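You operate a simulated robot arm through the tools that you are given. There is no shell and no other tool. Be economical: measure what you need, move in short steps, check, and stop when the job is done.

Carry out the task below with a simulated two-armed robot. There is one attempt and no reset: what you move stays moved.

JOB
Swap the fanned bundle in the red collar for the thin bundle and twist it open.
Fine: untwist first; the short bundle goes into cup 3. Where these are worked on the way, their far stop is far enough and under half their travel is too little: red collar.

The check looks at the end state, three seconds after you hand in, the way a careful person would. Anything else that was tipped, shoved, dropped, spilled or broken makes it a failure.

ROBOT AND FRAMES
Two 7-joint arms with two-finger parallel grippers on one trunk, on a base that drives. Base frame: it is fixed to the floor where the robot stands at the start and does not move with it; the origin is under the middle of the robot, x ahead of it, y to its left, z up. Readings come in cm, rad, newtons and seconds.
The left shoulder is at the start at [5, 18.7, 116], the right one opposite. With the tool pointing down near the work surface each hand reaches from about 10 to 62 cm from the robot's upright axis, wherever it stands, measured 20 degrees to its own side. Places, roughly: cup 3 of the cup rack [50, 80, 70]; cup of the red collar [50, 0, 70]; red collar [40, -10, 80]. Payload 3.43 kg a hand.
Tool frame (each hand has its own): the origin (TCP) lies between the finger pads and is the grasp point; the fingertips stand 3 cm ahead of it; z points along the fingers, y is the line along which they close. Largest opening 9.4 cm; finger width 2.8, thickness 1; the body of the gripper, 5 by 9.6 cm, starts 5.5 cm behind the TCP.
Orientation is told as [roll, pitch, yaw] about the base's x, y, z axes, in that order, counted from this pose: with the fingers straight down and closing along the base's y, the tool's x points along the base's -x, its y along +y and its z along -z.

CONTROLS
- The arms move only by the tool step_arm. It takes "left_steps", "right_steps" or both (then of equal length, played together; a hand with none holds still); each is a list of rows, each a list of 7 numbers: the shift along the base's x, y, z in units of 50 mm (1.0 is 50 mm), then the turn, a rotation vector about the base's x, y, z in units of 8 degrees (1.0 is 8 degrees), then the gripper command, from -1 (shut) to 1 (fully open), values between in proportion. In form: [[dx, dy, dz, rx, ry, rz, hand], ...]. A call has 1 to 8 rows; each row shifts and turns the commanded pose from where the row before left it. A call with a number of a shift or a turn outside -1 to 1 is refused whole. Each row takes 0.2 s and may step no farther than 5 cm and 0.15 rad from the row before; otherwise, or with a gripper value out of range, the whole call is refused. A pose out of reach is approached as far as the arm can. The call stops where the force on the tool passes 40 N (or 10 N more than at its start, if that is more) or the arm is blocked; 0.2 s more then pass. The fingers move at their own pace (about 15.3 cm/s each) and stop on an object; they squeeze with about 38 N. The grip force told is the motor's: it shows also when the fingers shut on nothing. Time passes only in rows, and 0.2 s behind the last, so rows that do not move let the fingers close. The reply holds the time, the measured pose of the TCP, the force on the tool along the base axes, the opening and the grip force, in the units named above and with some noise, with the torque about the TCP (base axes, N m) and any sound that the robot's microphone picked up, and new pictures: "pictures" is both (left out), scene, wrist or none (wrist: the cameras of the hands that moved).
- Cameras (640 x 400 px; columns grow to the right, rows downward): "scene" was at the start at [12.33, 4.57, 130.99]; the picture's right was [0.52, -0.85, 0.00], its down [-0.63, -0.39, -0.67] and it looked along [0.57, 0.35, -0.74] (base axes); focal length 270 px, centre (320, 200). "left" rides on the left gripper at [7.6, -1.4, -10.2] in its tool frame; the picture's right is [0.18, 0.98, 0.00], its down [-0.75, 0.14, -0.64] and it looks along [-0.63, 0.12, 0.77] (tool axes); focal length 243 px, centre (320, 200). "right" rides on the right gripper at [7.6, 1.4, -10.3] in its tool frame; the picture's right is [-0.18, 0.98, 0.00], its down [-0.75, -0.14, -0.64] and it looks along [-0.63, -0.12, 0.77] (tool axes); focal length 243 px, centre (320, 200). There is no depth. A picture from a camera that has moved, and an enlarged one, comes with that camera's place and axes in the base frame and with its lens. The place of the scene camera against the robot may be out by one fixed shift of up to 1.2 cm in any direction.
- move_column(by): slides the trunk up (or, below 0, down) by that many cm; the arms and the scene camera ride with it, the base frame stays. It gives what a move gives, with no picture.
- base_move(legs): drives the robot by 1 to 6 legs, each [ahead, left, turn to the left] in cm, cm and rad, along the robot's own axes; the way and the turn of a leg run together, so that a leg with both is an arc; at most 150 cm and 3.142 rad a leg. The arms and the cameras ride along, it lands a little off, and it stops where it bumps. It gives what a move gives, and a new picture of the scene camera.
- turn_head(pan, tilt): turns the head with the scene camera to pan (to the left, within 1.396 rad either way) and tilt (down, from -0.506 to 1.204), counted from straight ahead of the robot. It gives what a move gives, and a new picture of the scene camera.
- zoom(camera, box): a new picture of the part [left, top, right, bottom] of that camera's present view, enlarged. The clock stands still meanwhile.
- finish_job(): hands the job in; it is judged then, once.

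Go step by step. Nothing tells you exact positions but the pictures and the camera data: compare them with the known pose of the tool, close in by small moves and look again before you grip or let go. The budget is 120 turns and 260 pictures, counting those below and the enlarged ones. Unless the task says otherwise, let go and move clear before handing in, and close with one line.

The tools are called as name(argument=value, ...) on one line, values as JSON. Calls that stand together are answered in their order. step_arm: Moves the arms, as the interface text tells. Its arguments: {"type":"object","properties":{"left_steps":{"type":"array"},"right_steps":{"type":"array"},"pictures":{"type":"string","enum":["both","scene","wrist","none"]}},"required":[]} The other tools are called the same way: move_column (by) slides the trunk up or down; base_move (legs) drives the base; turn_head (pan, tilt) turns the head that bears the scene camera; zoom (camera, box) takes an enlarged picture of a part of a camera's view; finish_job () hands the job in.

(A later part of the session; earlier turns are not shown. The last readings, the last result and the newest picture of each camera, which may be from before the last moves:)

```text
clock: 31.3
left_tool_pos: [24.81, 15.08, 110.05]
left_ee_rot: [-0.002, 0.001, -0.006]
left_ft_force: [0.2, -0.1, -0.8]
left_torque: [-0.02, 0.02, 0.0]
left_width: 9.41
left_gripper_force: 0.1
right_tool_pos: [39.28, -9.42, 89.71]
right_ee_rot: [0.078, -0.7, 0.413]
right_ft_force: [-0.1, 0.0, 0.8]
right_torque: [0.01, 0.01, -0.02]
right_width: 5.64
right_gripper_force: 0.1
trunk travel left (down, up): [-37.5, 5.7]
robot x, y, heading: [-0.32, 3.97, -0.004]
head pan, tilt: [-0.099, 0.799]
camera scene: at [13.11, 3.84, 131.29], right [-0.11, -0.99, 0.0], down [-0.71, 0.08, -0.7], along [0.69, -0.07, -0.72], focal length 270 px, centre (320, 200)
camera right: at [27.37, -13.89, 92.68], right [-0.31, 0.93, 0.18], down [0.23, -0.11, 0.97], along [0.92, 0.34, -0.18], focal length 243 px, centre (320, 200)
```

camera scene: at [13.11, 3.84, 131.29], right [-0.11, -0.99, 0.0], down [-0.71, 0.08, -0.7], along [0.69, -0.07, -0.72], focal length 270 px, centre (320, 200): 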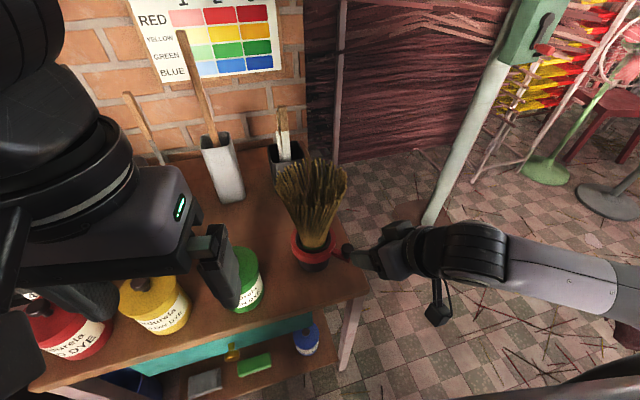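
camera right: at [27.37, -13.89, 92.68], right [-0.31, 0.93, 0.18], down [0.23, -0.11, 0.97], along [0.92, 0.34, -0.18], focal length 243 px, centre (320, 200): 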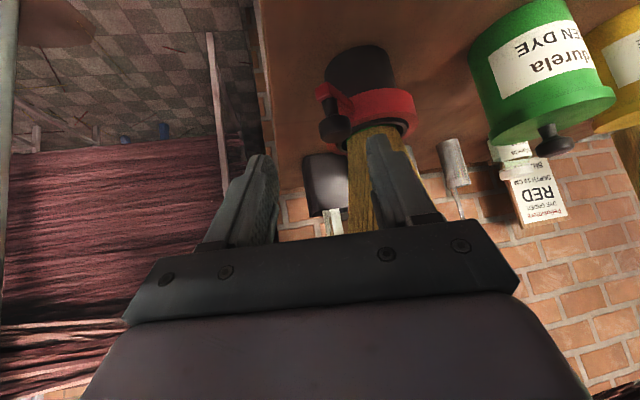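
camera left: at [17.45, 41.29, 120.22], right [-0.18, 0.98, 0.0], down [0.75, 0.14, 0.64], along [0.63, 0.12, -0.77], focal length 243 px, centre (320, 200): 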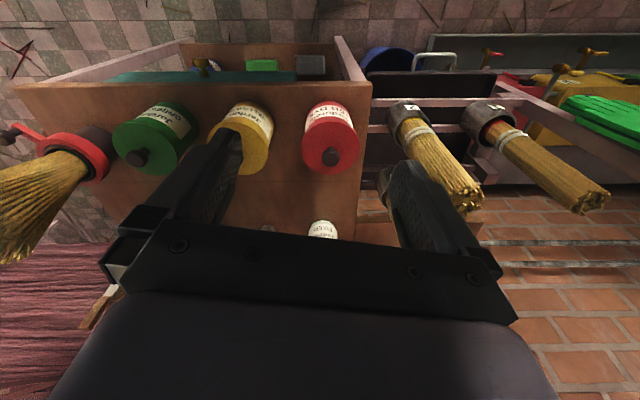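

Knob triangulates to about (44.6,-5.2,82.4). I'll centre the fingers on it and advance along the finger axis in two stages.

step_arm(right_steps=[[0.1, 0.33, -0.25, 0, 0, 0, -0.1], [0.35, 0.2, -0.5, 0, 0, 0, -0.1]], pictures="both")

zoom(camera="right", box=[240, 40, 440, 240])

zoom(camera="scene", box=[280, 200, 420, 300])

```text
clock: 31.9
left_tool_pos: [24.85, 15.25, 110.02]
left_ee_rot: [-0.001, 0.003, -0.007]
left_ft_force: [-1.0, -0.3, -0.2]
left_torque: [0.0, -0.02, -0.01]
left_width: 9.4
left_gripper_force: 0.0
right_tool_pos: [41.49, -6.79, 85.9]
right_ee_rot: [0.079, -0.701, 0.41]
right_ft_force: [-0.5, 0.3, -0.3]
right_torque: [-0.01, 0.02, 0.0]
right_width: 4.23
right_gripper_force: 0.1
trunk travel left (down, up): [-37.5, 5.7]
robot x, y, heading: [-0.51, 4.5, -0.003]
head pan, tilt: [-0.099, 0.799]
camera scene: at [13.13, 3.83, 131.29], right [-0.11, -0.99, 0.0], down [-0.71, 0.08, -0.7], along [0.69, -0.07, -0.72], focal length 270 px, centre (320, 200)
camera right: at [29.79, -11.16, 88.82], right [-0.31, 0.93, 0.18], down [0.23, -0.11, 0.97], along [0.92, 0.34, -0.18], focal length 243 px, centre (320, 200)
```

scene: 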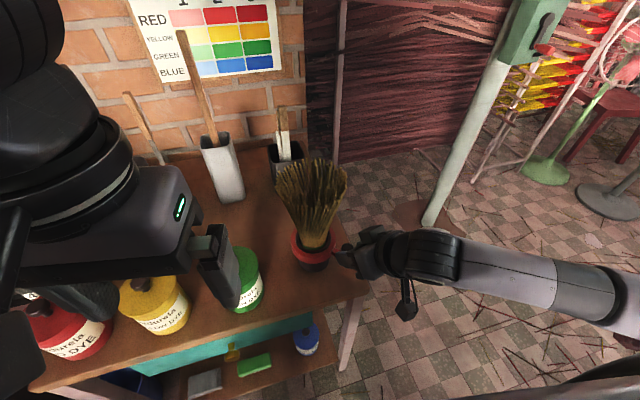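
right: 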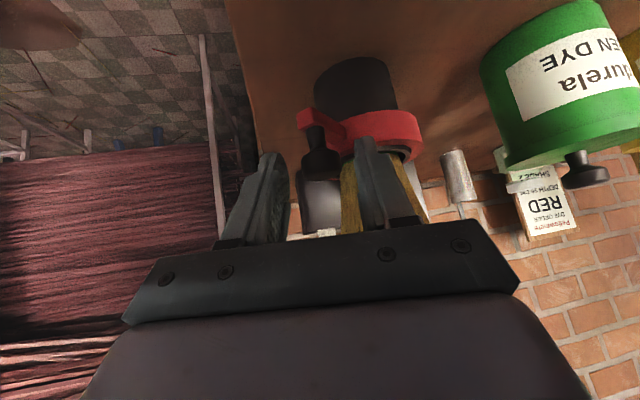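

```text
2.00 times, centred on (340, 140) of right
camera zoom: at [29.79, -11.16, 88.82], right [-0.31, 0.93, 0.18], down [0.23, -0.11, 0.97], along [0.92, 0.34, -0.18], focal length 485 px, centre (280, 320)
```

zoom: 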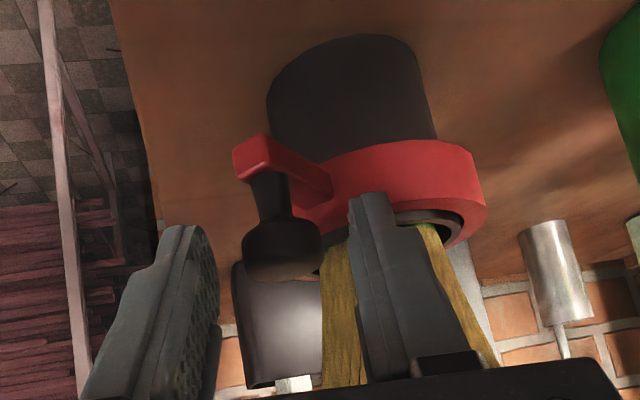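

```text
4.00 times, centred on (350, 250) of scene
camera zoom: at [13.13, 3.83, 131.29], right [-0.11, -0.99, 0.0], down [-0.71, 0.08, -0.7], along [0.69, -0.07, -0.72], focal length 1082 px, centre (200, 0)
```

zoom: 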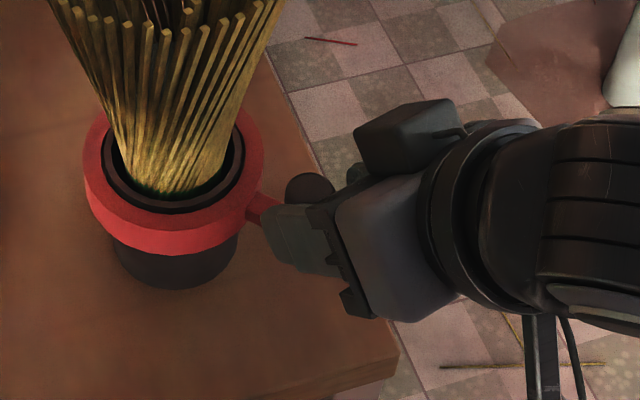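

The fingers straddle the knob well. I'll advance about 2 cm more and close on it.

step_arm(right_steps=[[0.35, 0.2, -0.24, 0, 0, 0, -0.1], [0, 0, 0, 0, 0, 0, -1], [0, 0, 0, 0, 0, 0, -1]], pictures="wrist")

zoom(camera="right", box=[240, 40, 440, 240])

```text
clock: 32.7
left_tool_pos: [24.72, 15.02, 110.06]
left_ee_rot: [-0.003, 0.001, -0.007]
left_ft_force: [-0.3, -0.4, -0.2]
left_torque: [0.02, -0.01, 0.0]
left_width: 9.4
left_gripper_force: 0.0
right_tool_pos: [43.34, -5.77, 84.79]
right_ee_rot: [0.079, -0.703, 0.412]
right_ft_force: [0.1, -2.2, 0.2]
right_torque: [-0.66, -0.06, -0.11]
right_width: 2.56
right_gripper_force: 45.2
trunk travel left (down, up): [-37.5, 5.7]
robot x, y, heading: [-0.42, 4.37, -0.004]
head pan, tilt: [-0.099, 0.799]
camera right: at [31.38, -10.27, 87.74], right [-0.31, 0.93, 0.18], down [0.23, -0.11, 0.97], along [0.92, 0.34, -0.18], focal length 243 px, centre (320, 200)
```

right: 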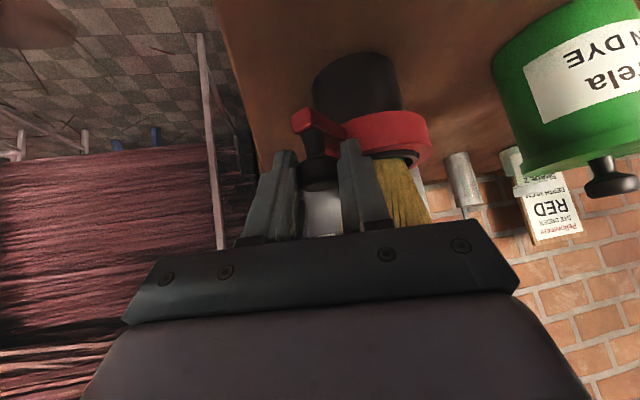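

```text
2.00 times, centred on (340, 140) of right
camera zoom: at [31.38, -10.27, 87.74], right [-0.31, 0.93, 0.18], down [0.23, -0.11, 0.97], along [0.92, 0.34, -0.18], focal length 485 px, centre (280, 320)
```

zoom: 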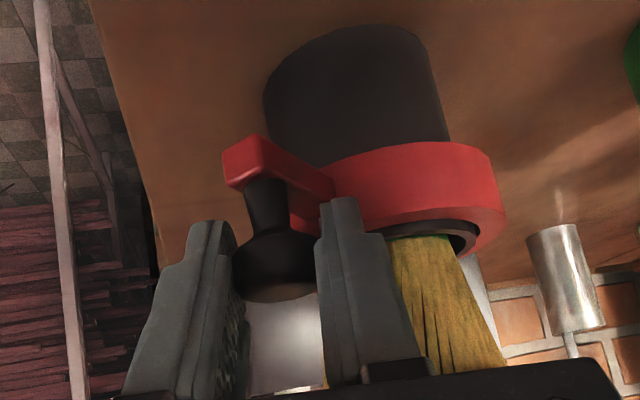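

The knob is gripped (2.6 cm). I'll try a small clockwise (seen from above) turn and read the force.

step_arm(right_steps=[[-0.1, 0.04, 0, 0, 0, 0, -1], [-0.1, 0.04, 0, 0, 0, 0, -1]], pictures="none")

```text
clock: 33.3
left_tool_pos: [24.91, 15.21, 109.95]
left_ee_rot: [-0.004, 0.003, -0.004]
left_ft_force: [0.4, -0.4, 0.1]
left_torque: [0.01, -0.01, -0.01]
left_width: 9.41
left_gripper_force: 0.0
right_tool_pos: [42.34, -5.38, 84.81]
right_ee_rot: [0.081, -0.7, 0.412]
right_ft_force: [11.7, 11.7, -12.6]
right_torque: [-0.14, -0.62, -0.02]
right_width: 2.52
right_gripper_force: 44.8
trunk travel left (down, up): [-37.5, 5.7]
robot x, y, heading: [-0.69, 4.2, -0.01]
head pan, tilt: [-0.099, 0.799]
```

zoom(camera="right", box=[240, 40, 440, 240])

zoom(camera="scene", box=[250, 150, 420, 300])

```text
2.00 times, centred on (340, 140) of right
camera zoom: at [30.51, -9.75, 87.78], right [-0.31, 0.93, 0.18], down [0.23, -0.11, 0.97], along [0.92, 0.34, -0.19], focal length 485 px, centre (280, 320)
```

zoom: 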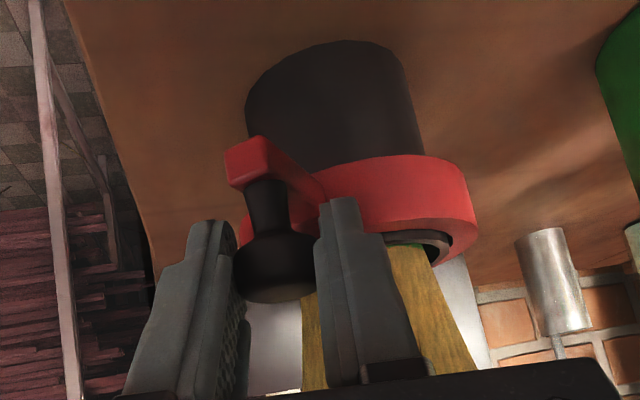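

```text
2.67 times, centred on (335, 225) of scene
camera zoom: at [13.3, 3.95, 131.24], right [-0.11, -0.99, 0.0], down [-0.71, 0.07, -0.7], along [0.69, -0.07, -0.72], focal length 721 px, centre (280, 133)
```

zoom: 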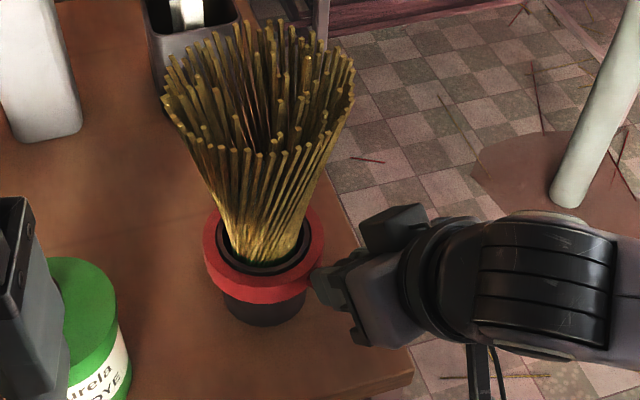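

It is turning and the fan narrows slightly. I'll continue clockwise along the arc, turning the hand with the lever.

step_arm(right_steps=[[-0.18, 0.145, 0, 0, 0, -1, -1], [-0.16, 0.17, 0, 0, 0, -1, -1], [-0.136, 0.19, 0, 0, 0, -1, -1]], pictures="both")

```text
clock: 34.1
left_tool_pos: [25.05, 15.22, 109.89]
left_ee_rot: [-0.002, 0.001, -0.007]
left_ft_force: [0.4, -0.1, 0.0]
left_torque: [0.01, 0.01, -0.01]
left_width: 9.41
left_gripper_force: 0.0
right_tool_pos: [40.32, -2.85, 84.92]
right_ee_rot: [0.081, -0.705, -0.009]
right_ft_force: [29.0, 16.8, -7.7]
right_torque: [-0.48, 0.08, 0.21]
right_width: 2.58
right_gripper_force: 44.8
trunk travel left (down, up): [-37.5, 5.7]
robot x, y, heading: [-0.75, 4.09, -0.009]
head pan, tilt: [-0.099, 0.799]
camera scene: at [13.45, 4.0, 131.25], right [-0.11, -0.99, 0.0], down [-0.72, 0.07, -0.69], along [0.69, -0.07, -0.72], focal length 270 px, centre (320, 200)
camera right: at [27.73, -2.11, 87.77], right [0.1, 0.98, 0.18], down [0.16, -0.19, 0.97], along [0.98, -0.07, -0.18], focal length 243 px, centre (320, 200)
```

scene: 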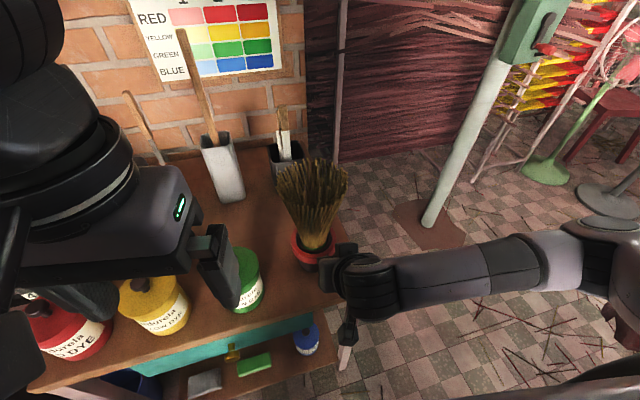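
right: 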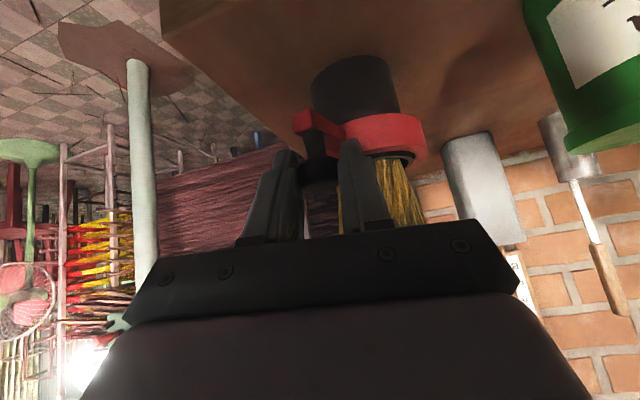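

Resistance is mostly radial (my arc is a bit too wide), so I'll ease inward, then check the fan.

step_arm(right_steps=[[0.09, 0.06, 0, 0, 0, 0, -1]], pictures="none")

zoom(camera="scene", box=[250, 150, 420, 300])

zoom(camera="right", box=[240, 20, 440, 220])

```text
clock: 34.5
left_tool_pos: [24.68, 15.11, 110.06]
left_ee_rot: [-0.002, 0.0, -0.006]
left_ft_force: [-0.2, -0.5, -0.2]
left_torque: [0.04, 0.05, 0.01]
left_width: 9.38
left_gripper_force: 0.0
right_tool_pos: [40.28, -2.8, 84.91]
right_ee_rot: [0.075, -0.702, -0.011]
right_ft_force: [4.3, -1.0, 7.5]
right_torque: [-0.6, -0.91, -0.25]
right_width: 2.57
right_gripper_force: 44.7
trunk travel left (down, up): [-37.5, 5.7]
robot x, y, heading: [-0.36, 4.15, -0.008]
head pan, tilt: [-0.099, 0.799]
```

```text
2.67 times, centred on (335, 225) of scene
camera zoom: at [13.05, 3.8, 131.33], right [-0.11, -0.99, 0.0], down [-0.71, 0.08, -0.7], along [0.69, -0.07, -0.72], focal length 721 px, centre (280, 133)
```

zoom: 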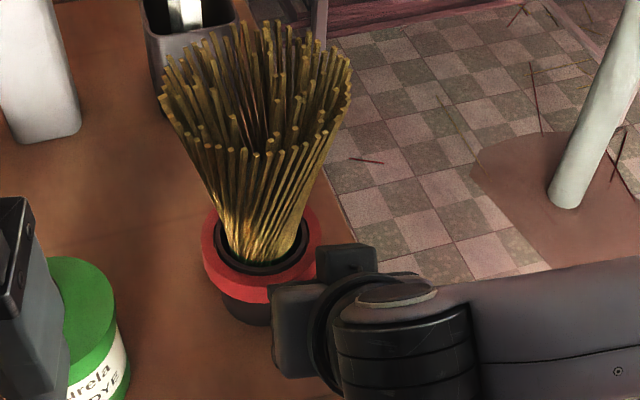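

```text
2.00 times, centred on (340, 120) of right
camera zoom: at [27.71, -2.02, 87.82], right [0.1, 0.98, 0.18], down [0.17, -0.19, 0.97], along [0.98, -0.07, -0.18], focal length 485 px, centre (280, 360)
```

zoom: 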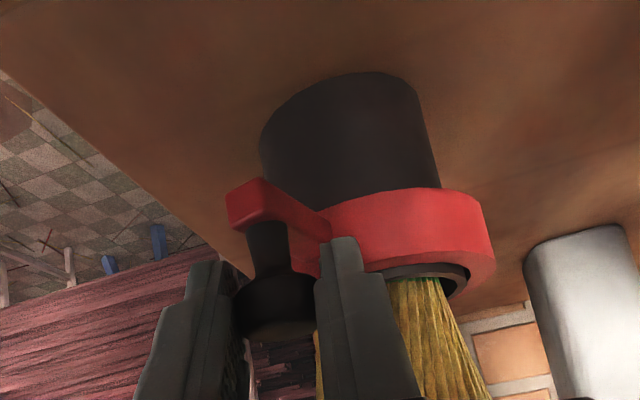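

Forces are low now; about 32° turned so far. I'll continue clockwise on a refitted arc, moving the left hand out of the way.

step_arm(right_steps=[[-0.1, 0.2, 0, 0, 0, -1, -1], [-0.07, 0.216, 0, 0, 0, -1, -1], [-0.04, 0.224, 0, 0, 0, -1, -1], [-0.01, 0.228, 0, 0, 0, -1, -1]], left_steps=[[0, 0.9, 0, 0, 0, 0, 1], [0, 0.9, 0, 0, 0, 0, 1], [0, 0.9, 0, 0, 0, 0, 1], [0, 0, 0, 0, 0, 0, 1]], pictures="scene")

zoom(camera="scene", box=[250, 150, 420, 300])

```text
clock: 35.5
left_tool_pos: [24.7, 28.78, 109.97]
left_ee_rot: [-0.004, -0.001, -0.009]
left_ft_force: [-0.3, 0.1, 1.3]
left_torque: [0.01, -0.01, 0.02]
left_width: 9.4
left_gripper_force: 0.1
right_tool_pos: [39.33, 1.7, 84.88]
right_ee_rot: [0.084, -0.707, -0.573]
right_ft_force: [13.8, 3.2, 16.1]
right_torque: [-0.12, 0.37, 0.36]
right_width: 2.57
right_gripper_force: 44.4
trunk travel left (down, up): [-37.5, 5.7]
robot x, y, heading: [-0.37, 3.98, -0.006]
head pan, tilt: [-0.099, 0.799]
camera scene: at [13.11, 3.89, 131.3], right [-0.11, -0.99, 0.0], down [-0.71, 0.08, -0.7], along [0.69, -0.07, -0.72], focal length 270 px, centre (320, 200)
```

scene: 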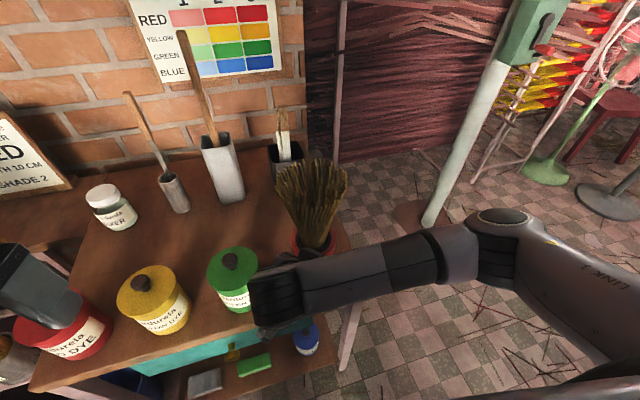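

```text
2.67 times, centred on (335, 225) of scene
camera zoom: at [13.11, 3.89, 131.3], right [-0.11, -0.99, 0.0], down [-0.71, 0.08, -0.7], along [0.69, -0.07, -0.72], focal length 721 px, centre (280, 133)
```

zoom: 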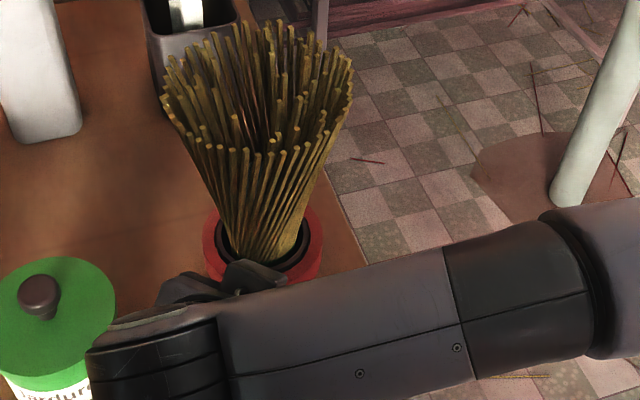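

About 65° turned, fan unchanged so far; resistance is low. I'll continue until a stop is felt.

step_arm(right_steps=[[0.025, 0.222, 0, 0, 0, -1, -1], [0.056, 0.216, 0, 0, 0, -1, -1], [0.086, 0.206, 0, 0, 0, -1, -1]], pictures="scene")

zoom(camera="right", box=[240, 20, 440, 220])

```text
clock: 36.3
left_tool_pos: [24.57, 28.61, 110.12]
left_ee_rot: [-0.001, 0.0, -0.006]
left_ft_force: [-0.9, -0.1, 0.1]
left_torque: [0.01, -0.02, 0.01]
left_width: 9.4
left_gripper_force: 0.0
right_tool_pos: [40.21, 4.95, 84.65]
right_ee_rot: [0.089, -0.708, -0.992]
right_ft_force: [9.5, -1.3, 24.6]
right_torque: [-0.83, -0.16, 0.18]
right_width: 2.59
right_gripper_force: 44.7
trunk travel left (down, up): [-37.5, 5.7]
robot x, y, heading: [-0.75, 3.95, -0.003]
head pan, tilt: [-0.099, 0.799]
camera scene: at [13.02, 3.83, 131.3], right [-0.11, -0.99, 0.0], down [-0.71, 0.08, -0.7], along [0.69, -0.07, -0.72], focal length 270 px, centre (320, 200)
```

scene: 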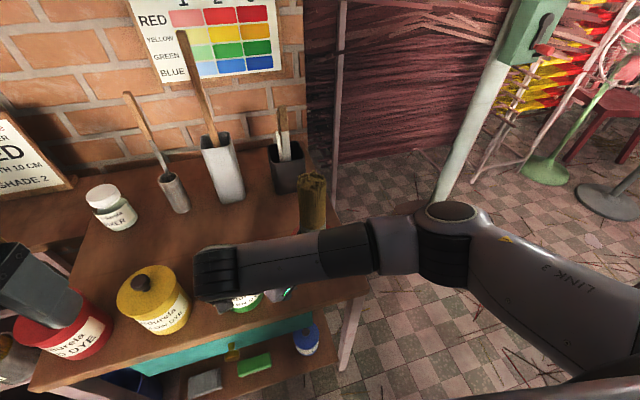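

```text
2.00 times, centred on (340, 120) of right
camera zoom: at [33.67, 15.7, 87.61], right [0.87, 0.46, 0.18], down [-0.08, -0.25, 0.97], along [0.49, -0.85, -0.18], focal length 485 px, centre (280, 360)
```

zoom: 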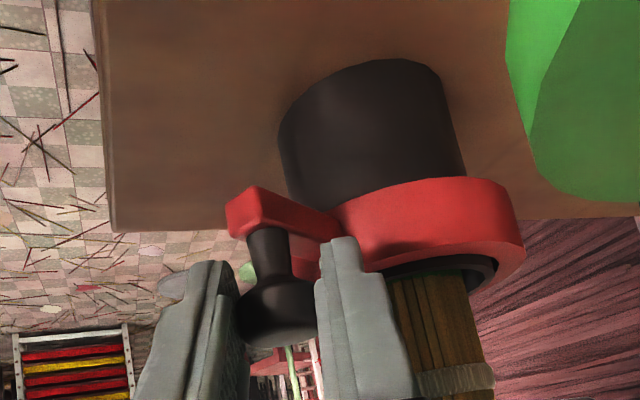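

The bundle snapped closed — collar untwisted. I'll release the knob and retreat the right hand upward and to the right.

step_arm(right_steps=[[0, 0, 0, 0, 0, 0, -0.1], [0, 0, 0, 0, 0, 0, -0.1], [-0.25, 0.25, 0.5, 0, 0, 0, -0.1], [-0.2, 0.1, 0.7, 0, 0, 0, -0.1], [-0.2, -0.4, 0.7, 0, 0, 1, -0.1], [0, -0.8, 0.4, 0, 0, 1, -0.1], [0, -0.8, 0.2, 0, 0, 1, -0.1]], pictures="none")

step_arm(right_steps=[[0, -0.9, 0, 0, 0, 1, -0.1], [-0.2, -0.9, 0, 0, 0, 1, -0.1], [-0.2, -0.9, 0, 0, 0, 1, -0.1], [-0.2, -0.9, 0, 0, 0, 1, -0.1], [0, -0.9, 0, 0, 0, 0, -0.1]], pictures="scene")

```text
clock: 37.9
left_tool_pos: [24.67, 28.6, 110.05]
left_ee_rot: [-0.002, 0.0, -0.007]
left_ft_force: [-0.4, 1.0, 0.1]
left_torque: [0.01, 0.0, 0.03]
left_width: 9.45
left_gripper_force: 0.1
right_tool_pos: [36.68, -3.46, 97.59]
right_ee_rot: [0.082, -0.703, -0.564]
right_ft_force: [-1.0, -0.8, -0.5]
right_torque: [0.03, 0.02, 0.03]
right_width: 4.24
right_gripper_force: 0.1
trunk travel left (down, up): [-37.5, 5.7]
robot x, y, heading: [-0.71, 3.72, -0.006]
head pan, tilt: [-0.099, 0.799]
```

```text
clock: 39.1
left_tool_pos: [24.6, 28.65, 109.97]
left_ee_rot: [-0.002, -0.001, -0.008]
left_ft_force: [-0.4, -0.3, -1.2]
left_torque: [-0.01, -0.02, 0.0]
left_width: 9.39
left_gripper_force: 0.0
right_tool_pos: [37.83, -25.29, 96.39]
right_ee_rot: [0.082, -0.701, -0.007]
right_ft_force: [0.2, -0.6, -0.4]
right_torque: [0.0, 0.01, 0.02]
right_width: 4.21
right_gripper_force: 0.1
right hand out of reach, approached as far as the arm can: row 3, 4
trunk travel left (down, up): [-37.5, 5.7]
robot x, y, heading: [-0.51, 4.34, -0.006]
head pan, tilt: [-0.099, 0.799]
camera scene: at [13.07, 3.79, 131.29], right [-0.11, -0.99, 0.0], down [-0.71, 0.08, -0.7], along [0.69, -0.07, -0.72], focal length 270 px, centre (320, 200)
```

scene: 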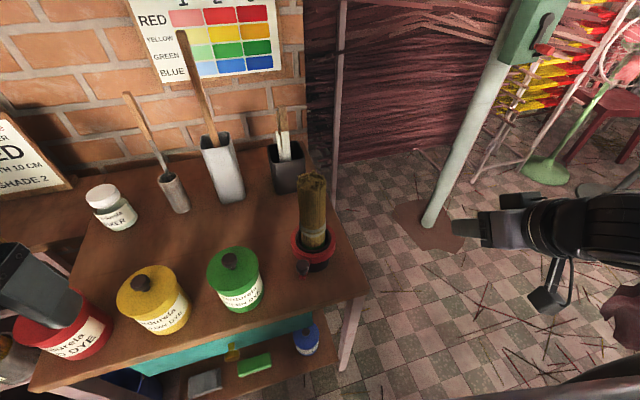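

zoom(camera="scene", box=[250, 150, 400, 290])

```text
2.86 times, centred on (325, 220) of scene
camera zoom: at [13.07, 3.79, 131.29], right [-0.11, -0.99, 0.0], down [-0.71, 0.08, -0.7], along [0.69, -0.07, -0.72], focal length 772 px, centre (306, 143)
```

zoom: 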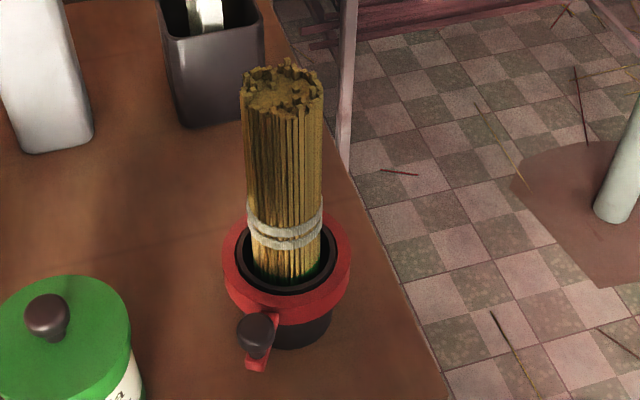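

The bundle in the collar is clearly short (top z≈100, string z≈87), axis near (47.3,1.5). I'll bring the left hand over it, fingers open.

step_arm(left_steps=[[0.6, -0.7, 0.2, 0, 0, 0, 1], [0.6, -0.7, 0.2, 0, 0, 0, 1], [0.6, -0.7, 0, 0, 0, 0, 1], [0.6, -0.7, 0, 0, 0, 0, 1], [0.6, -0.7, 0, 0, 0, 0, 1], [0.6, -0.8, 0, 0, 0, 0, 1], [0.6, -0.8, 0, 0, 0, 0, 1]], pictures="both")

```text
clock: 40.7
left_tool_pos: [38.63, 17.37, 112.6]
left_ee_rot: [-0.003, 0.001, -0.006]
left_ft_force: [-0.7, -0.5, 0.1]
left_torque: [-0.03, 0.01, 0.01]
left_width: 9.4
left_gripper_force: 0.0
left hand out of reach, approached as far as the arm can: row 4, 5, 6, 7
right_tool_pos: [37.91, -25.23, 96.34]
right_ee_rot: [0.079, -0.702, -0.008]
right_ft_force: [0.2, -1.0, 0.7]
right_torque: [-0.02, 0.01, 0.0]
right_width: 4.23
right_gripper_force: 0.0
trunk travel left (down, up): [-37.5, 5.7]
robot x, y, heading: [-0.44, 4.18, -0.007]
head pan, tilt: [-0.099, 0.799]
camera scene: at [13.1, 3.83, 131.29], right [-0.11, -0.99, 0.0], down [-0.71, 0.08, -0.7], along [0.69, -0.07, -0.72], focal length 270 px, centre (320, 200)
camera left: at [30.95, 15.9, 122.81], right [-0.18, 0.98, 0.0], down [0.76, 0.14, 0.64], along [0.63, 0.11, -0.77], focal length 243 px, centre (320, 200)
```

scene: 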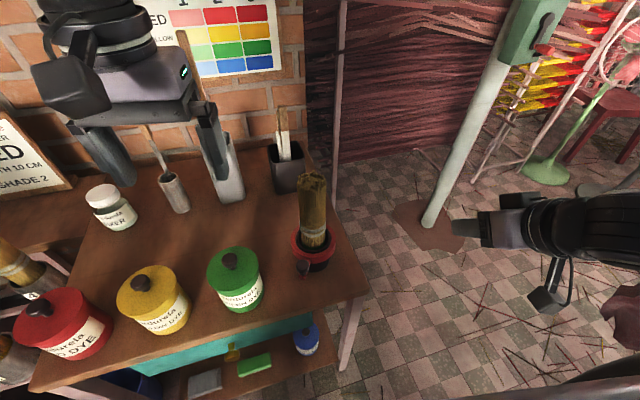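
left: 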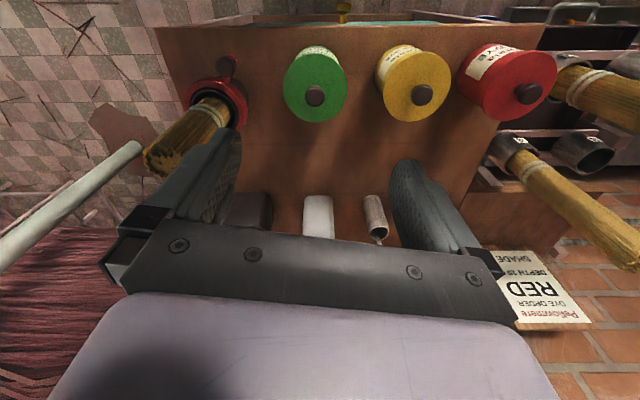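

The left hand can't cross the midline there, so I'll drive the base right by 22 cm to bring the collar to its own side.

base_move(legs=[[0, -22, 0]])

```text
clock: 43.3
left_tool_pos: [38.42, -5.22, 112.57]
left_ee_rot: [-0.001, 0.0, -0.008]
left_ft_force: [0.1, -0.6, 0.4]
left_torque: [0.0, -0.01, 0.03]
left_width: 9.4
left_gripper_force: 0.1
right_tool_pos: [37.65, -47.7, 96.36]
right_ee_rot: [0.08, -0.702, -0.012]
right_ft_force: [-0.4, 0.4, 0.6]
right_torque: [0.01, 0.0, 0.03]
right_width: 4.21
right_gripper_force: 0.0
trunk travel left (down, up): [-37.5, 5.7]
robot x, y, heading: [-0.41, -18.42, -0.006]
head pan, tilt: [-0.099, 0.799]
camera scene: at [12.93, -18.53, 131.29], right [-0.11, -0.99, 0.0], down [-0.71, 0.08, -0.7], along [0.69, -0.08, -0.72], focal length 270 px, centre (320, 200)
```

scene: 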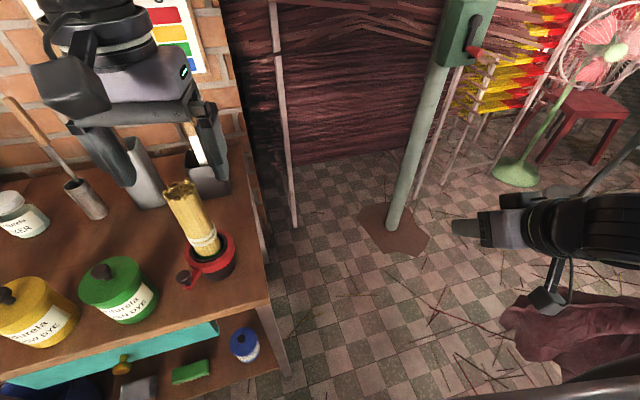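

step_arm(left_steps=[[0.45, 0.33, 0, 0, 0, 0, 1], [0.45, 0.33, 0, 0, 0, 0, 1], [0.45, 0.33, 0, 0, 0, 0, 1], [0.45, 0.33, 0, 0, 0, 0, 1]], pictures="both")

```text
clock: 44.3
left_tool_pos: [47.44, 1.73, 112.57]
left_ee_rot: [-0.001, 0.002, -0.009]
left_ft_force: [0.1, -0.1, 0.4]
left_torque: [-0.01, 0.0, 0.02]
left_width: 9.39
left_gripper_force: 0.1
right_tool_pos: [37.62, -47.74, 96.45]
right_ee_rot: [0.081, -0.7, -0.011]
right_ft_force: [0.5, 0.4, 0.0]
right_torque: [-0.02, 0.01, 0.0]
right_width: 4.23
right_gripper_force: 0.1
trunk travel left (down, up): [-37.5, 5.7]
robot x, y, heading: [-0.3, -17.85, -0.01]
head pan, tilt: [-0.099, 0.799]
camera scene: at [12.96, -18.49, 131.28], right [-0.11, -0.99, 0.0], down [-0.71, 0.08, -0.7], along [0.69, -0.08, -0.72], focal length 270 px, centre (320, 200)
camera left: at [39.83, 0.35, 122.8], right [-0.18, 0.98, 0.0], down [0.76, 0.14, 0.64], along [0.63, 0.11, -0.77], focal length 243 px, centre (320, 200)
```

scene: 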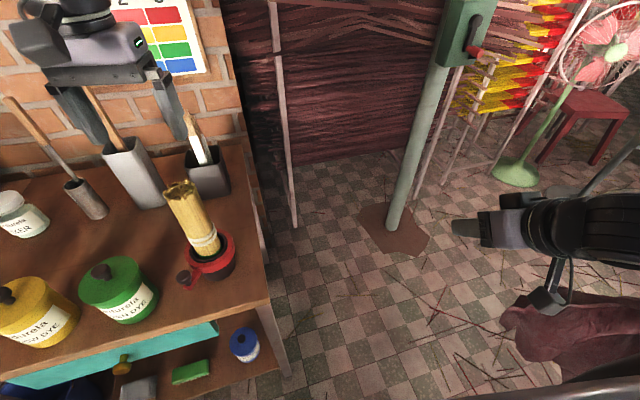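
left: 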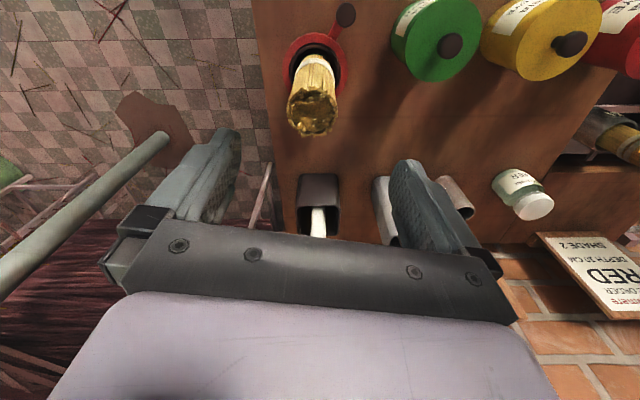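

Bundle axis is at about (47.5,0.9). I'll descend around it to z≈94 and close.

step_arm(left_steps=[[0, -0.14, -0.6, 0, 0, 0, 1], [0, 0, -0.8, 0, 0, 0, 1], [0, 0, -0.8, 0, 0, 0, 1], [0, 0, -0.8, 0, 0, 0, 1], [0, 0, -0.75, 0, 0, 0, 1]], pictures="both")

```text
clock: 45.5
left_tool_pos: [46.28, 1.93, 94.52]
left_ee_rot: [-0.002, -0.001, -0.011]
left_ft_force: [-0.4, 0.6, -0.9]
left_torque: [-0.04, 0.01, 0.02]
left_width: 9.4
left_gripper_force: 0.1
left hand out of reach, approached as far as the arm can: row 4, 5
right_tool_pos: [37.69, -47.71, 96.32]
right_ee_rot: [0.08, -0.702, -0.01]
right_ft_force: [0.8, 0.4, -0.5]
right_torque: [-0.02, 0.04, 0.01]
right_width: 4.23
right_gripper_force: 0.0
trunk travel left (down, up): [-37.5, 5.7]
robot x, y, heading: [-0.69, -17.98, -0.003]
head pan, tilt: [-0.099, 0.799]
camera scene: at [12.94, -18.5, 131.29], right [-0.11, -0.99, 0.0], down [-0.71, 0.08, -0.7], along [0.69, -0.08, -0.72], focal length 270 px, centre (320, 200)
camera left: at [38.63, 0.63, 104.66], right [-0.18, 0.98, 0.0], down [0.75, 0.14, 0.64], along [0.63, 0.11, -0.77], focal length 243 px, centre (320, 200)
```

scene: 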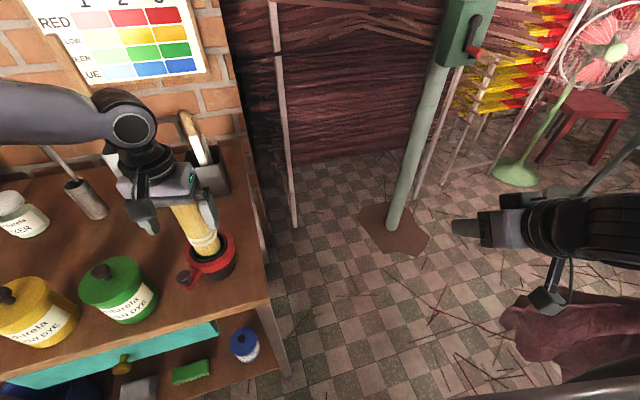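
left: 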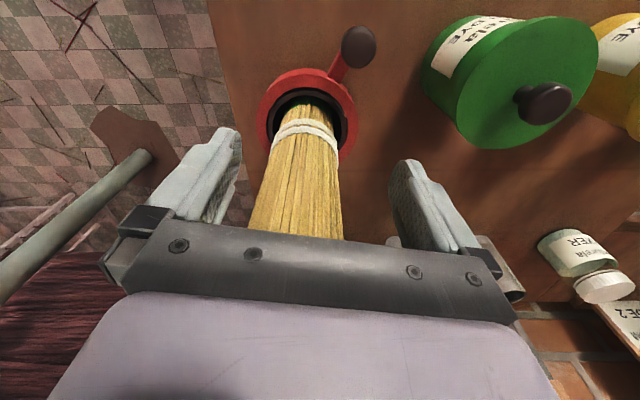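

step_arm(left_steps=[[0.2, -0.2, 0, 0, 0, 0, 0.6], [0, 0, 0, 0, 0, 0, 0.6]], pictures="none")

```text
clock: 46.1
left_tool_pos: [46.5, 1.85, 95.11]
left_ee_rot: [-0.004, 0.0, -0.009]
left_ft_force: [-0.4, -0.6, -0.2]
left_torque: [-0.02, 0.0, -0.02]
left_width: 7.53
left_gripper_force: 0.0
left hand out of reach, approached as far as the arm can: row 1
right_tool_pos: [37.66, -47.74, 96.31]
right_ee_rot: [0.079, -0.702, -0.01]
right_ft_force: [0.0, 0.8, 0.3]
right_torque: [-0.02, 0.02, 0.0]
right_width: 4.22
right_gripper_force: 0.0
trunk travel left (down, up): [-37.5, 5.7]
robot x, y, heading: [-0.5, -18.02, -0.008]
head pan, tilt: [-0.099, 0.799]
```

step_arm(left_steps=[[0.1, -0.2, 0, 0, 0, 1, 0.6], [0.1, 0, 0, 0, 0, 1, 0.6]], pictures="none")

```text
clock: 46.7
left_tool_pos: [46.68, 1.75, 95.52]
left_ee_rot: [-0.003, 0.0, 0.272]
left_ft_force: [0.0, -0.1, 0.4]
left_torque: [-0.01, -0.02, 0.03]
left_width: 7.51
left_gripper_force: 0.0
left hand out of reach, approached as far as the arm can: row 1
right_tool_pos: [37.63, -47.63, 96.25]
right_ee_rot: [0.082, -0.701, -0.01]
right_ft_force: [-0.2, -0.6, 0.3]
right_torque: [-0.01, 0.02, 0.04]
right_width: 4.22
right_gripper_force: 0.0
trunk travel left (down, up): [-37.5, 5.7]
robot x, y, heading: [-0.76, -18.38, -0.006]
head pan, tilt: [-0.099, 0.799]
```

step_arm(left_steps=[[0.1, -0.1, 0.6, 0, 0, -1, 1], [0.1, -0.1, 0.8, 0, 0, -1, 1], [0, 0, 0.2, 0, 0, 0, 1]], pictures="none")

move_column(by=-8)

step_arm(left_steps=[[0.05, -0.05, 0, 0, 0, 0, 1]], pictures="both")

```text
clock: 47.5
left_tool_pos: [47.87, 0.44, 103.53]
left_ee_rot: [-0.002, 0.002, -0.01]
left_ft_force: [-0.8, -0.2, -0.2]
left_torque: [-0.01, 0.02, -0.02]
left_width: 9.38
left_gripper_force: 0.1
right_tool_pos: [37.67, -47.64, 96.37]
right_ee_rot: [0.081, -0.701, -0.01]
right_ft_force: [0.7, -0.3, -0.1]
right_torque: [0.01, 0.0, 0.0]
right_width: 4.2
right_gripper_force: 0.1
trunk travel left (down, up): [-37.5, 5.7]
robot x, y, heading: [-0.68, -17.93, -0.01]
head pan, tilt: [-0.099, 0.799]
```

```text
clock: 48.6
left_tool_pos: [47.9, 0.53, 95.44]
left_ee_rot: [-0.003, -0.002, -0.008]
left_ft_force: [-0.2, 0.0, -0.5]
left_torque: [0.02, 0.03, 0.03]
left_width: 9.37
left_gripper_force: 0.0
right_tool_pos: [37.59, -47.63, 88.42]
right_ee_rot: [0.081, -0.7, -0.011]
right_ft_force: [0.1, 0.4, 0.0]
right_torque: [-0.01, 0.01, -0.02]
right_width: 4.23
right_gripper_force: 0.0
trunk travel left (down, up): [-29.5, 13.7]
robot x, y, heading: [-0.77, -17.8, -0.011]
head pan, tilt: [-0.099, 0.799]
```

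```text
clock: 49.0
left_tool_pos: [48.08, 0.23, 95.36]
left_ee_rot: [-0.004, 0.0, -0.008]
left_ft_force: [-0.2, 0.1, -0.6]
left_torque: [0.05, -0.01, 0.0]
left_width: 9.34
left_gripper_force: 0.1
right_tool_pos: [37.52, -47.55, 88.41]
right_ee_rot: [0.079, -0.7, -0.011]
right_ft_force: [0.6, 0.1, -0.8]
right_torque: [0.02, -0.03, -0.01]
right_width: 4.24
right_gripper_force: 0.1
trunk travel left (down, up): [-29.5, 13.7]
robot x, y, heading: [-0.6, -17.9, -0.003]
head pan, tilt: [-0.099, 0.799]
camera scene: at [12.93, -18.51, 123.29], right [-0.11, -0.99, 0.0], down [-0.71, 0.08, -0.7], along [0.69, -0.08, -0.72], focal length 270 px, centre (320, 200)
camera left: at [40.45, -0.98, 105.69], right [-0.18, 0.98, 0.0], down [0.75, 0.14, 0.64], along [0.63, 0.11, -0.77], focal length 243 px, centre (320, 200)
```

scene: 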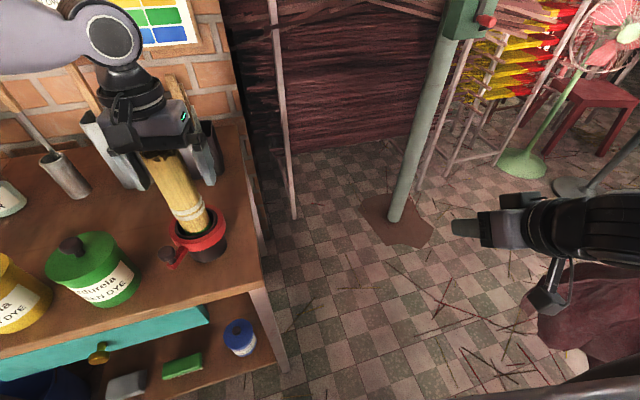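
left: 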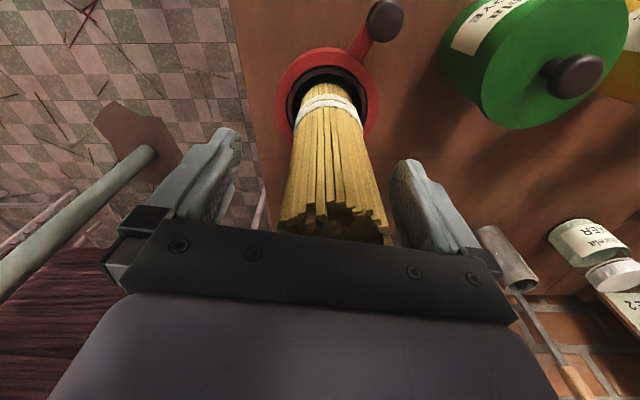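

Lower trunk restored reach. Bundle axis ≈ (47.3,0.75); I'll centre, lower 2 cm and grip.

step_arm(left_steps=[[-0.15, 0.1, -0.25, 0, 0, 0, 1], [0, 0, -0.15, 0, 0, 0, 0.3], [0, 0, 0, 0, 0, 0, -1], [0, 0, 0, 0, 0, 0, -1], [0, 0, 0, 0, 0, 0, -1]], pictures="wrist")

```text
clock: 50.2
left_tool_pos: [47.22, 0.85, 93.52]
left_ee_rot: [-0.002, -0.001, -0.008]
left_ft_force: [1.8, 3.4, 7.4]
left_torque: [0.58, -0.17, -0.01]
left_width: 5.45
left_gripper_force: 37.8
right_tool_pos: [37.64, -47.64, 88.33]
right_ee_rot: [0.08, -0.702, -0.008]
right_ft_force: [0.2, 0.6, -0.4]
right_torque: [-0.01, -0.01, 0.03]
right_width: 4.24
right_gripper_force: 0.1
trunk travel left (down, up): [-29.5, 13.7]
robot x, y, heading: [-0.63, -17.78, -0.006]
head pan, tilt: [-0.099, 0.799]
camera left: at [39.69, -0.51, 103.73], right [-0.18, 0.98, 0.0], down [0.75, 0.14, 0.64], along [0.63, 0.11, -0.77], focal length 243 px, centre (320, 200)
```

left: 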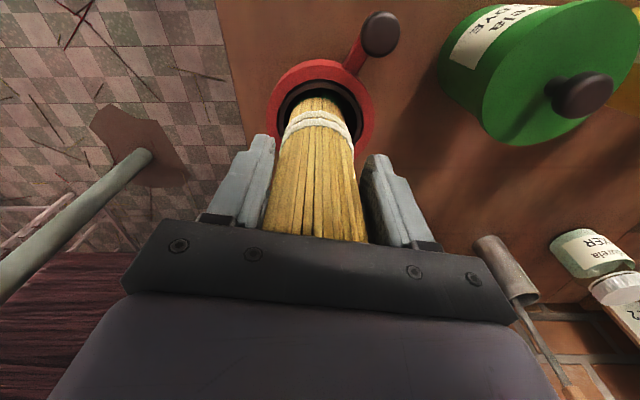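

Gripped at 5.45 cm. I'll lift straight up with the arm, then look.

step_arm(left_steps=[[0, 0, 0.4, 0, 0, 0, -1], [0, 0, 0.8, 0, 0, 0, -1], [0, 0, 0.8, 0, 0, 0, -1], [0, 0, 0.8, 0, 0, 0, -1]], pictures="both")

```text
clock: 51.2
left_tool_pos: [47.42, 0.89, 106.42]
left_ee_rot: [-0.001, 0.004, -0.007]
left_ft_force: [-0.3, -0.3, -1.4]
left_torque: [-0.01, 0.04, -0.01]
left_width: 5.49
left_gripper_force: 37.7
left hand out of reach, approached as far as the arm can: row 4
right_tool_pos: [37.6, -47.65, 88.28]
right_ee_rot: [0.079, -0.701, -0.012]
right_ft_force: [-0.4, -0.4, 0.7]
right_torque: [0.0, 0.02, 0.06]
right_width: 4.22
right_gripper_force: 0.1
trunk travel left (down, up): [-29.5, 13.7]
robot x, y, heading: [-0.57, -18.02, -0.012]
head pan, tilt: [-0.099, 0.799]
camera scene: at [12.97, -18.49, 123.28], right [-0.11, -0.99, 0.0], down [-0.71, 0.08, -0.7], along [0.69, -0.08, -0.72], focal length 270 px, centre (320, 200)
camera left: at [39.78, -0.48, 116.65], right [-0.18, 0.98, 0.0], down [0.76, 0.14, 0.64], along [0.63, 0.11, -0.77], focal length 243 px, centre (320, 200)
```

scene: 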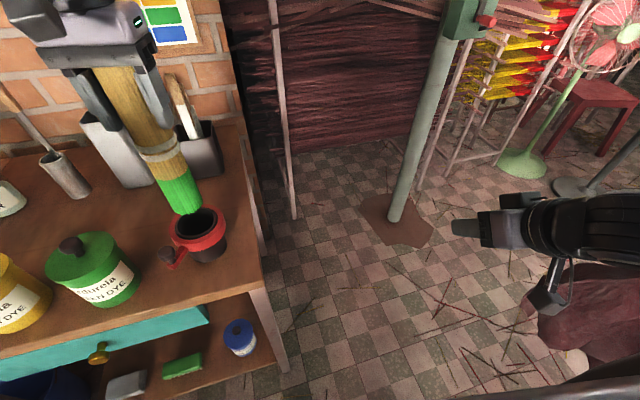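
left: 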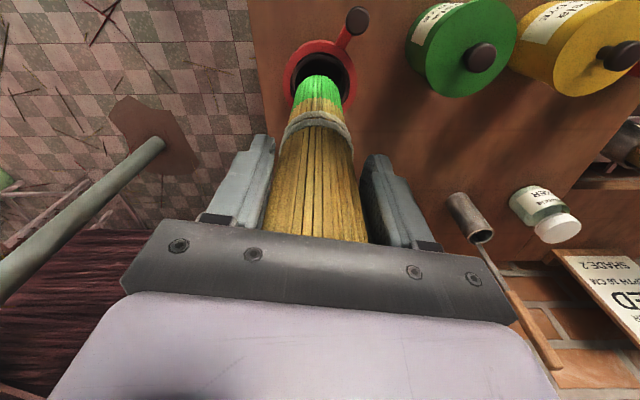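

Out of the cup; its dyed end is green. I'll raise the trunk fully for clearance and pull the hand back a little before driving left.

move_column(by=13.5)

step_arm(left_steps=[[-0.5, 0, 0, 0, 0, 0, -1], [-0.5, 0, 0, 0, 0, 0, -1], [-0.5, 0, 0, 0, 0, 0, -1], [-0.3, 0, 0, 0, 0, 0, -1]], right_steps=[[-0.3, 0, 0, 0, 0, 0, 0], [-0.3, 0.5, 0, 0, 0, 0, 0], [0, 0.5, 0, 0, 0, 0, 0], [0, 0, 0, 0, 0, 0, 0]], pictures="none")

```text
clock: 52.9
left_tool_pos: [47.56, 0.85, 119.95]
left_ee_rot: [-0.004, 0.003, -0.008]
left_ft_force: [0.7, -0.1, -2.3]
left_torque: [-0.01, 0.03, 0.0]
left_width: 5.48
left_gripper_force: 37.8
right_tool_pos: [37.62, -47.61, 101.96]
right_ee_rot: [0.08, -0.699, -0.01]
right_ft_force: [0.1, -0.2, 0.7]
right_torque: [0.02, 0.02, 0.02]
right_width: 4.24
right_gripper_force: 0.2
trunk travel left (down, up): [-43.0, 0.2]
robot x, y, heading: [-0.57, -17.87, -0.008]
head pan, tilt: [-0.099, 0.799]
```

```text
clock: 53.9
left_tool_pos: [38.32, 0.75, 119.97]
left_ee_rot: [-0.004, 0.004, -0.007]
left_ft_force: [-0.3, -1.0, -2.6]
left_torque: [0.02, 0.01, -0.01]
left_width: 5.47
left_gripper_force: 38.0
right_tool_pos: [37.45, -42.99, 101.29]
right_ee_rot: [0.081, -0.702, -0.01]
right_ft_force: [0.2, -0.6, 0.1]
right_torque: [0.03, 0.01, 0.01]
right_width: 4.68
right_gripper_force: 0.0
right hand out of reach, approached as far as the arm can: row 1, 2
trunk travel left (down, up): [-43.0, 0.2]
robot x, y, heading: [-0.73, -18.02, -0.007]
head pan, tilt: [-0.099, 0.799]
```

base_move(legs=[[0, 47, 0]])

turn_head(pan=0.45, tilt=0.75)

```text
clock: 58.6
left_tool_pos: [38.82, 48.72, 119.84]
left_ee_rot: [-0.004, 0.0, -0.006]
left_ft_force: [0.3, -0.1, -1.6]
left_torque: [-0.02, 0.06, -0.01]
left_width: 5.5
left_gripper_force: 38.1
right_tool_pos: [38.01, 5.04, 101.26]
right_ee_rot: [0.079, -0.699, -0.01]
right_ft_force: [0.4, -0.1, 0.5]
right_torque: [-0.01, 0.03, 0.0]
right_width: 4.67
right_gripper_force: 0.1
trunk travel left (down, up): [-43.0, 0.2]
robot x, y, heading: [-0.17, 29.73, -0.012]
head pan, tilt: [-0.099, 0.799]
camera scene: at [13.37, 29.53, 136.78], right [-0.11, -0.99, 0.0], down [-0.71, 0.08, -0.7], along [0.69, -0.08, -0.72], focal length 270 px, centre (320, 200)
```

scene: 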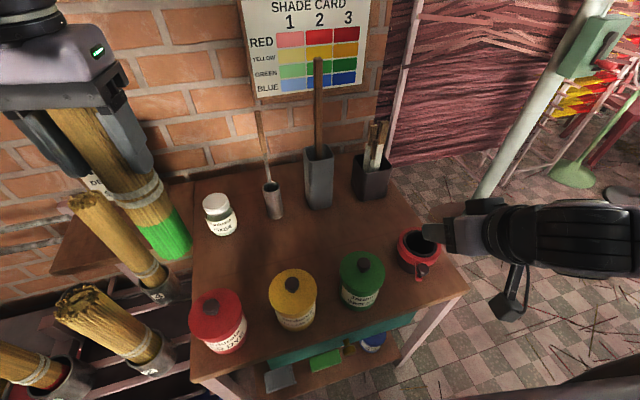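

```text
clock: 59.6
left_tool_pos: [38.75, 48.83, 119.91]
left_ee_rot: [-0.004, 0.002, -0.007]
left_ft_force: [0.9, 0.4, -2.8]
left_torque: [0.01, 0.01, -0.02]
left_width: 5.47
left_gripper_force: 37.6
right_tool_pos: [38.05, 5.15, 101.28]
right_ee_rot: [0.08, -0.7, -0.011]
right_ft_force: [0.4, 0.2, 0.0]
right_torque: [-0.04, 0.0, 0.04]
right_width: 4.7
right_gripper_force: 0.2
trunk travel left (down, up): [-43.0, 0.2]
robot x, y, heading: [-0.06, 29.88, -0.009]
head pan, tilt: [0.45, 0.75]
camera scene: at [12.84, 33.92, 137.18], right [0.43, -0.9, 0.0], down [-0.62, -0.29, -0.73], along [0.66, 0.31, -0.68], focal length 270 px, centre (320, 200)
```

scene: 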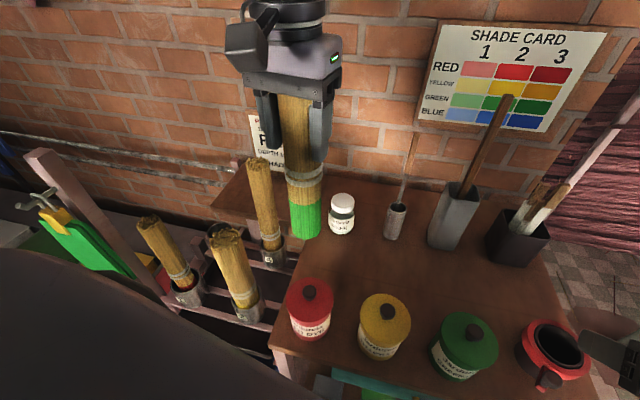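

Excellent unobstructed view of the rack; I'll zoom to compare the bundles and cups.

zoom(camera="scene", box=[120, 140, 310, 330])

zoom(camera="left", box=[0, 0, 640, 400])

```text
2.11 times, centred on (215, 235) of scene
camera zoom: at [12.84, 33.92, 137.18], right [0.43, -0.9, 0.0], down [-0.62, -0.29, -0.73], along [0.66, 0.31, -0.68], focal length 569 px, centre (541, 126)
```

zoom: 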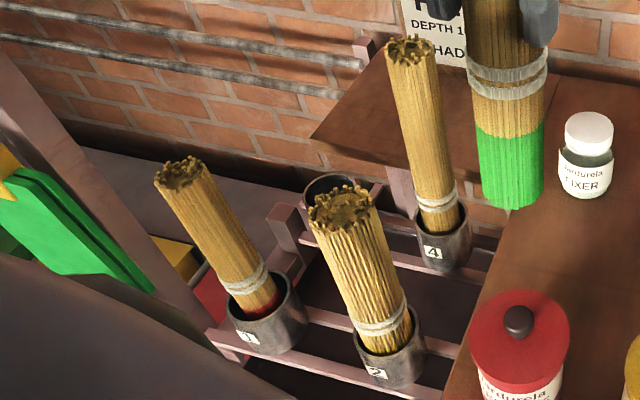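

```text
1.00 times, centred on (320, 200) of left (not enlarged: the box is as wide or as high as the picture)
camera zoom: at [31.2, 47.49, 130.11], right [-0.18, 0.98, 0.0], down [0.76, 0.14, 0.64], along [0.63, 0.11, -0.77], focal length 243 px, centre (320, 200)
```

zoom: 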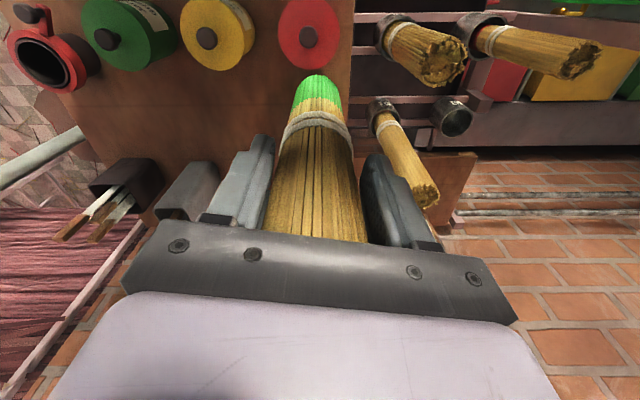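

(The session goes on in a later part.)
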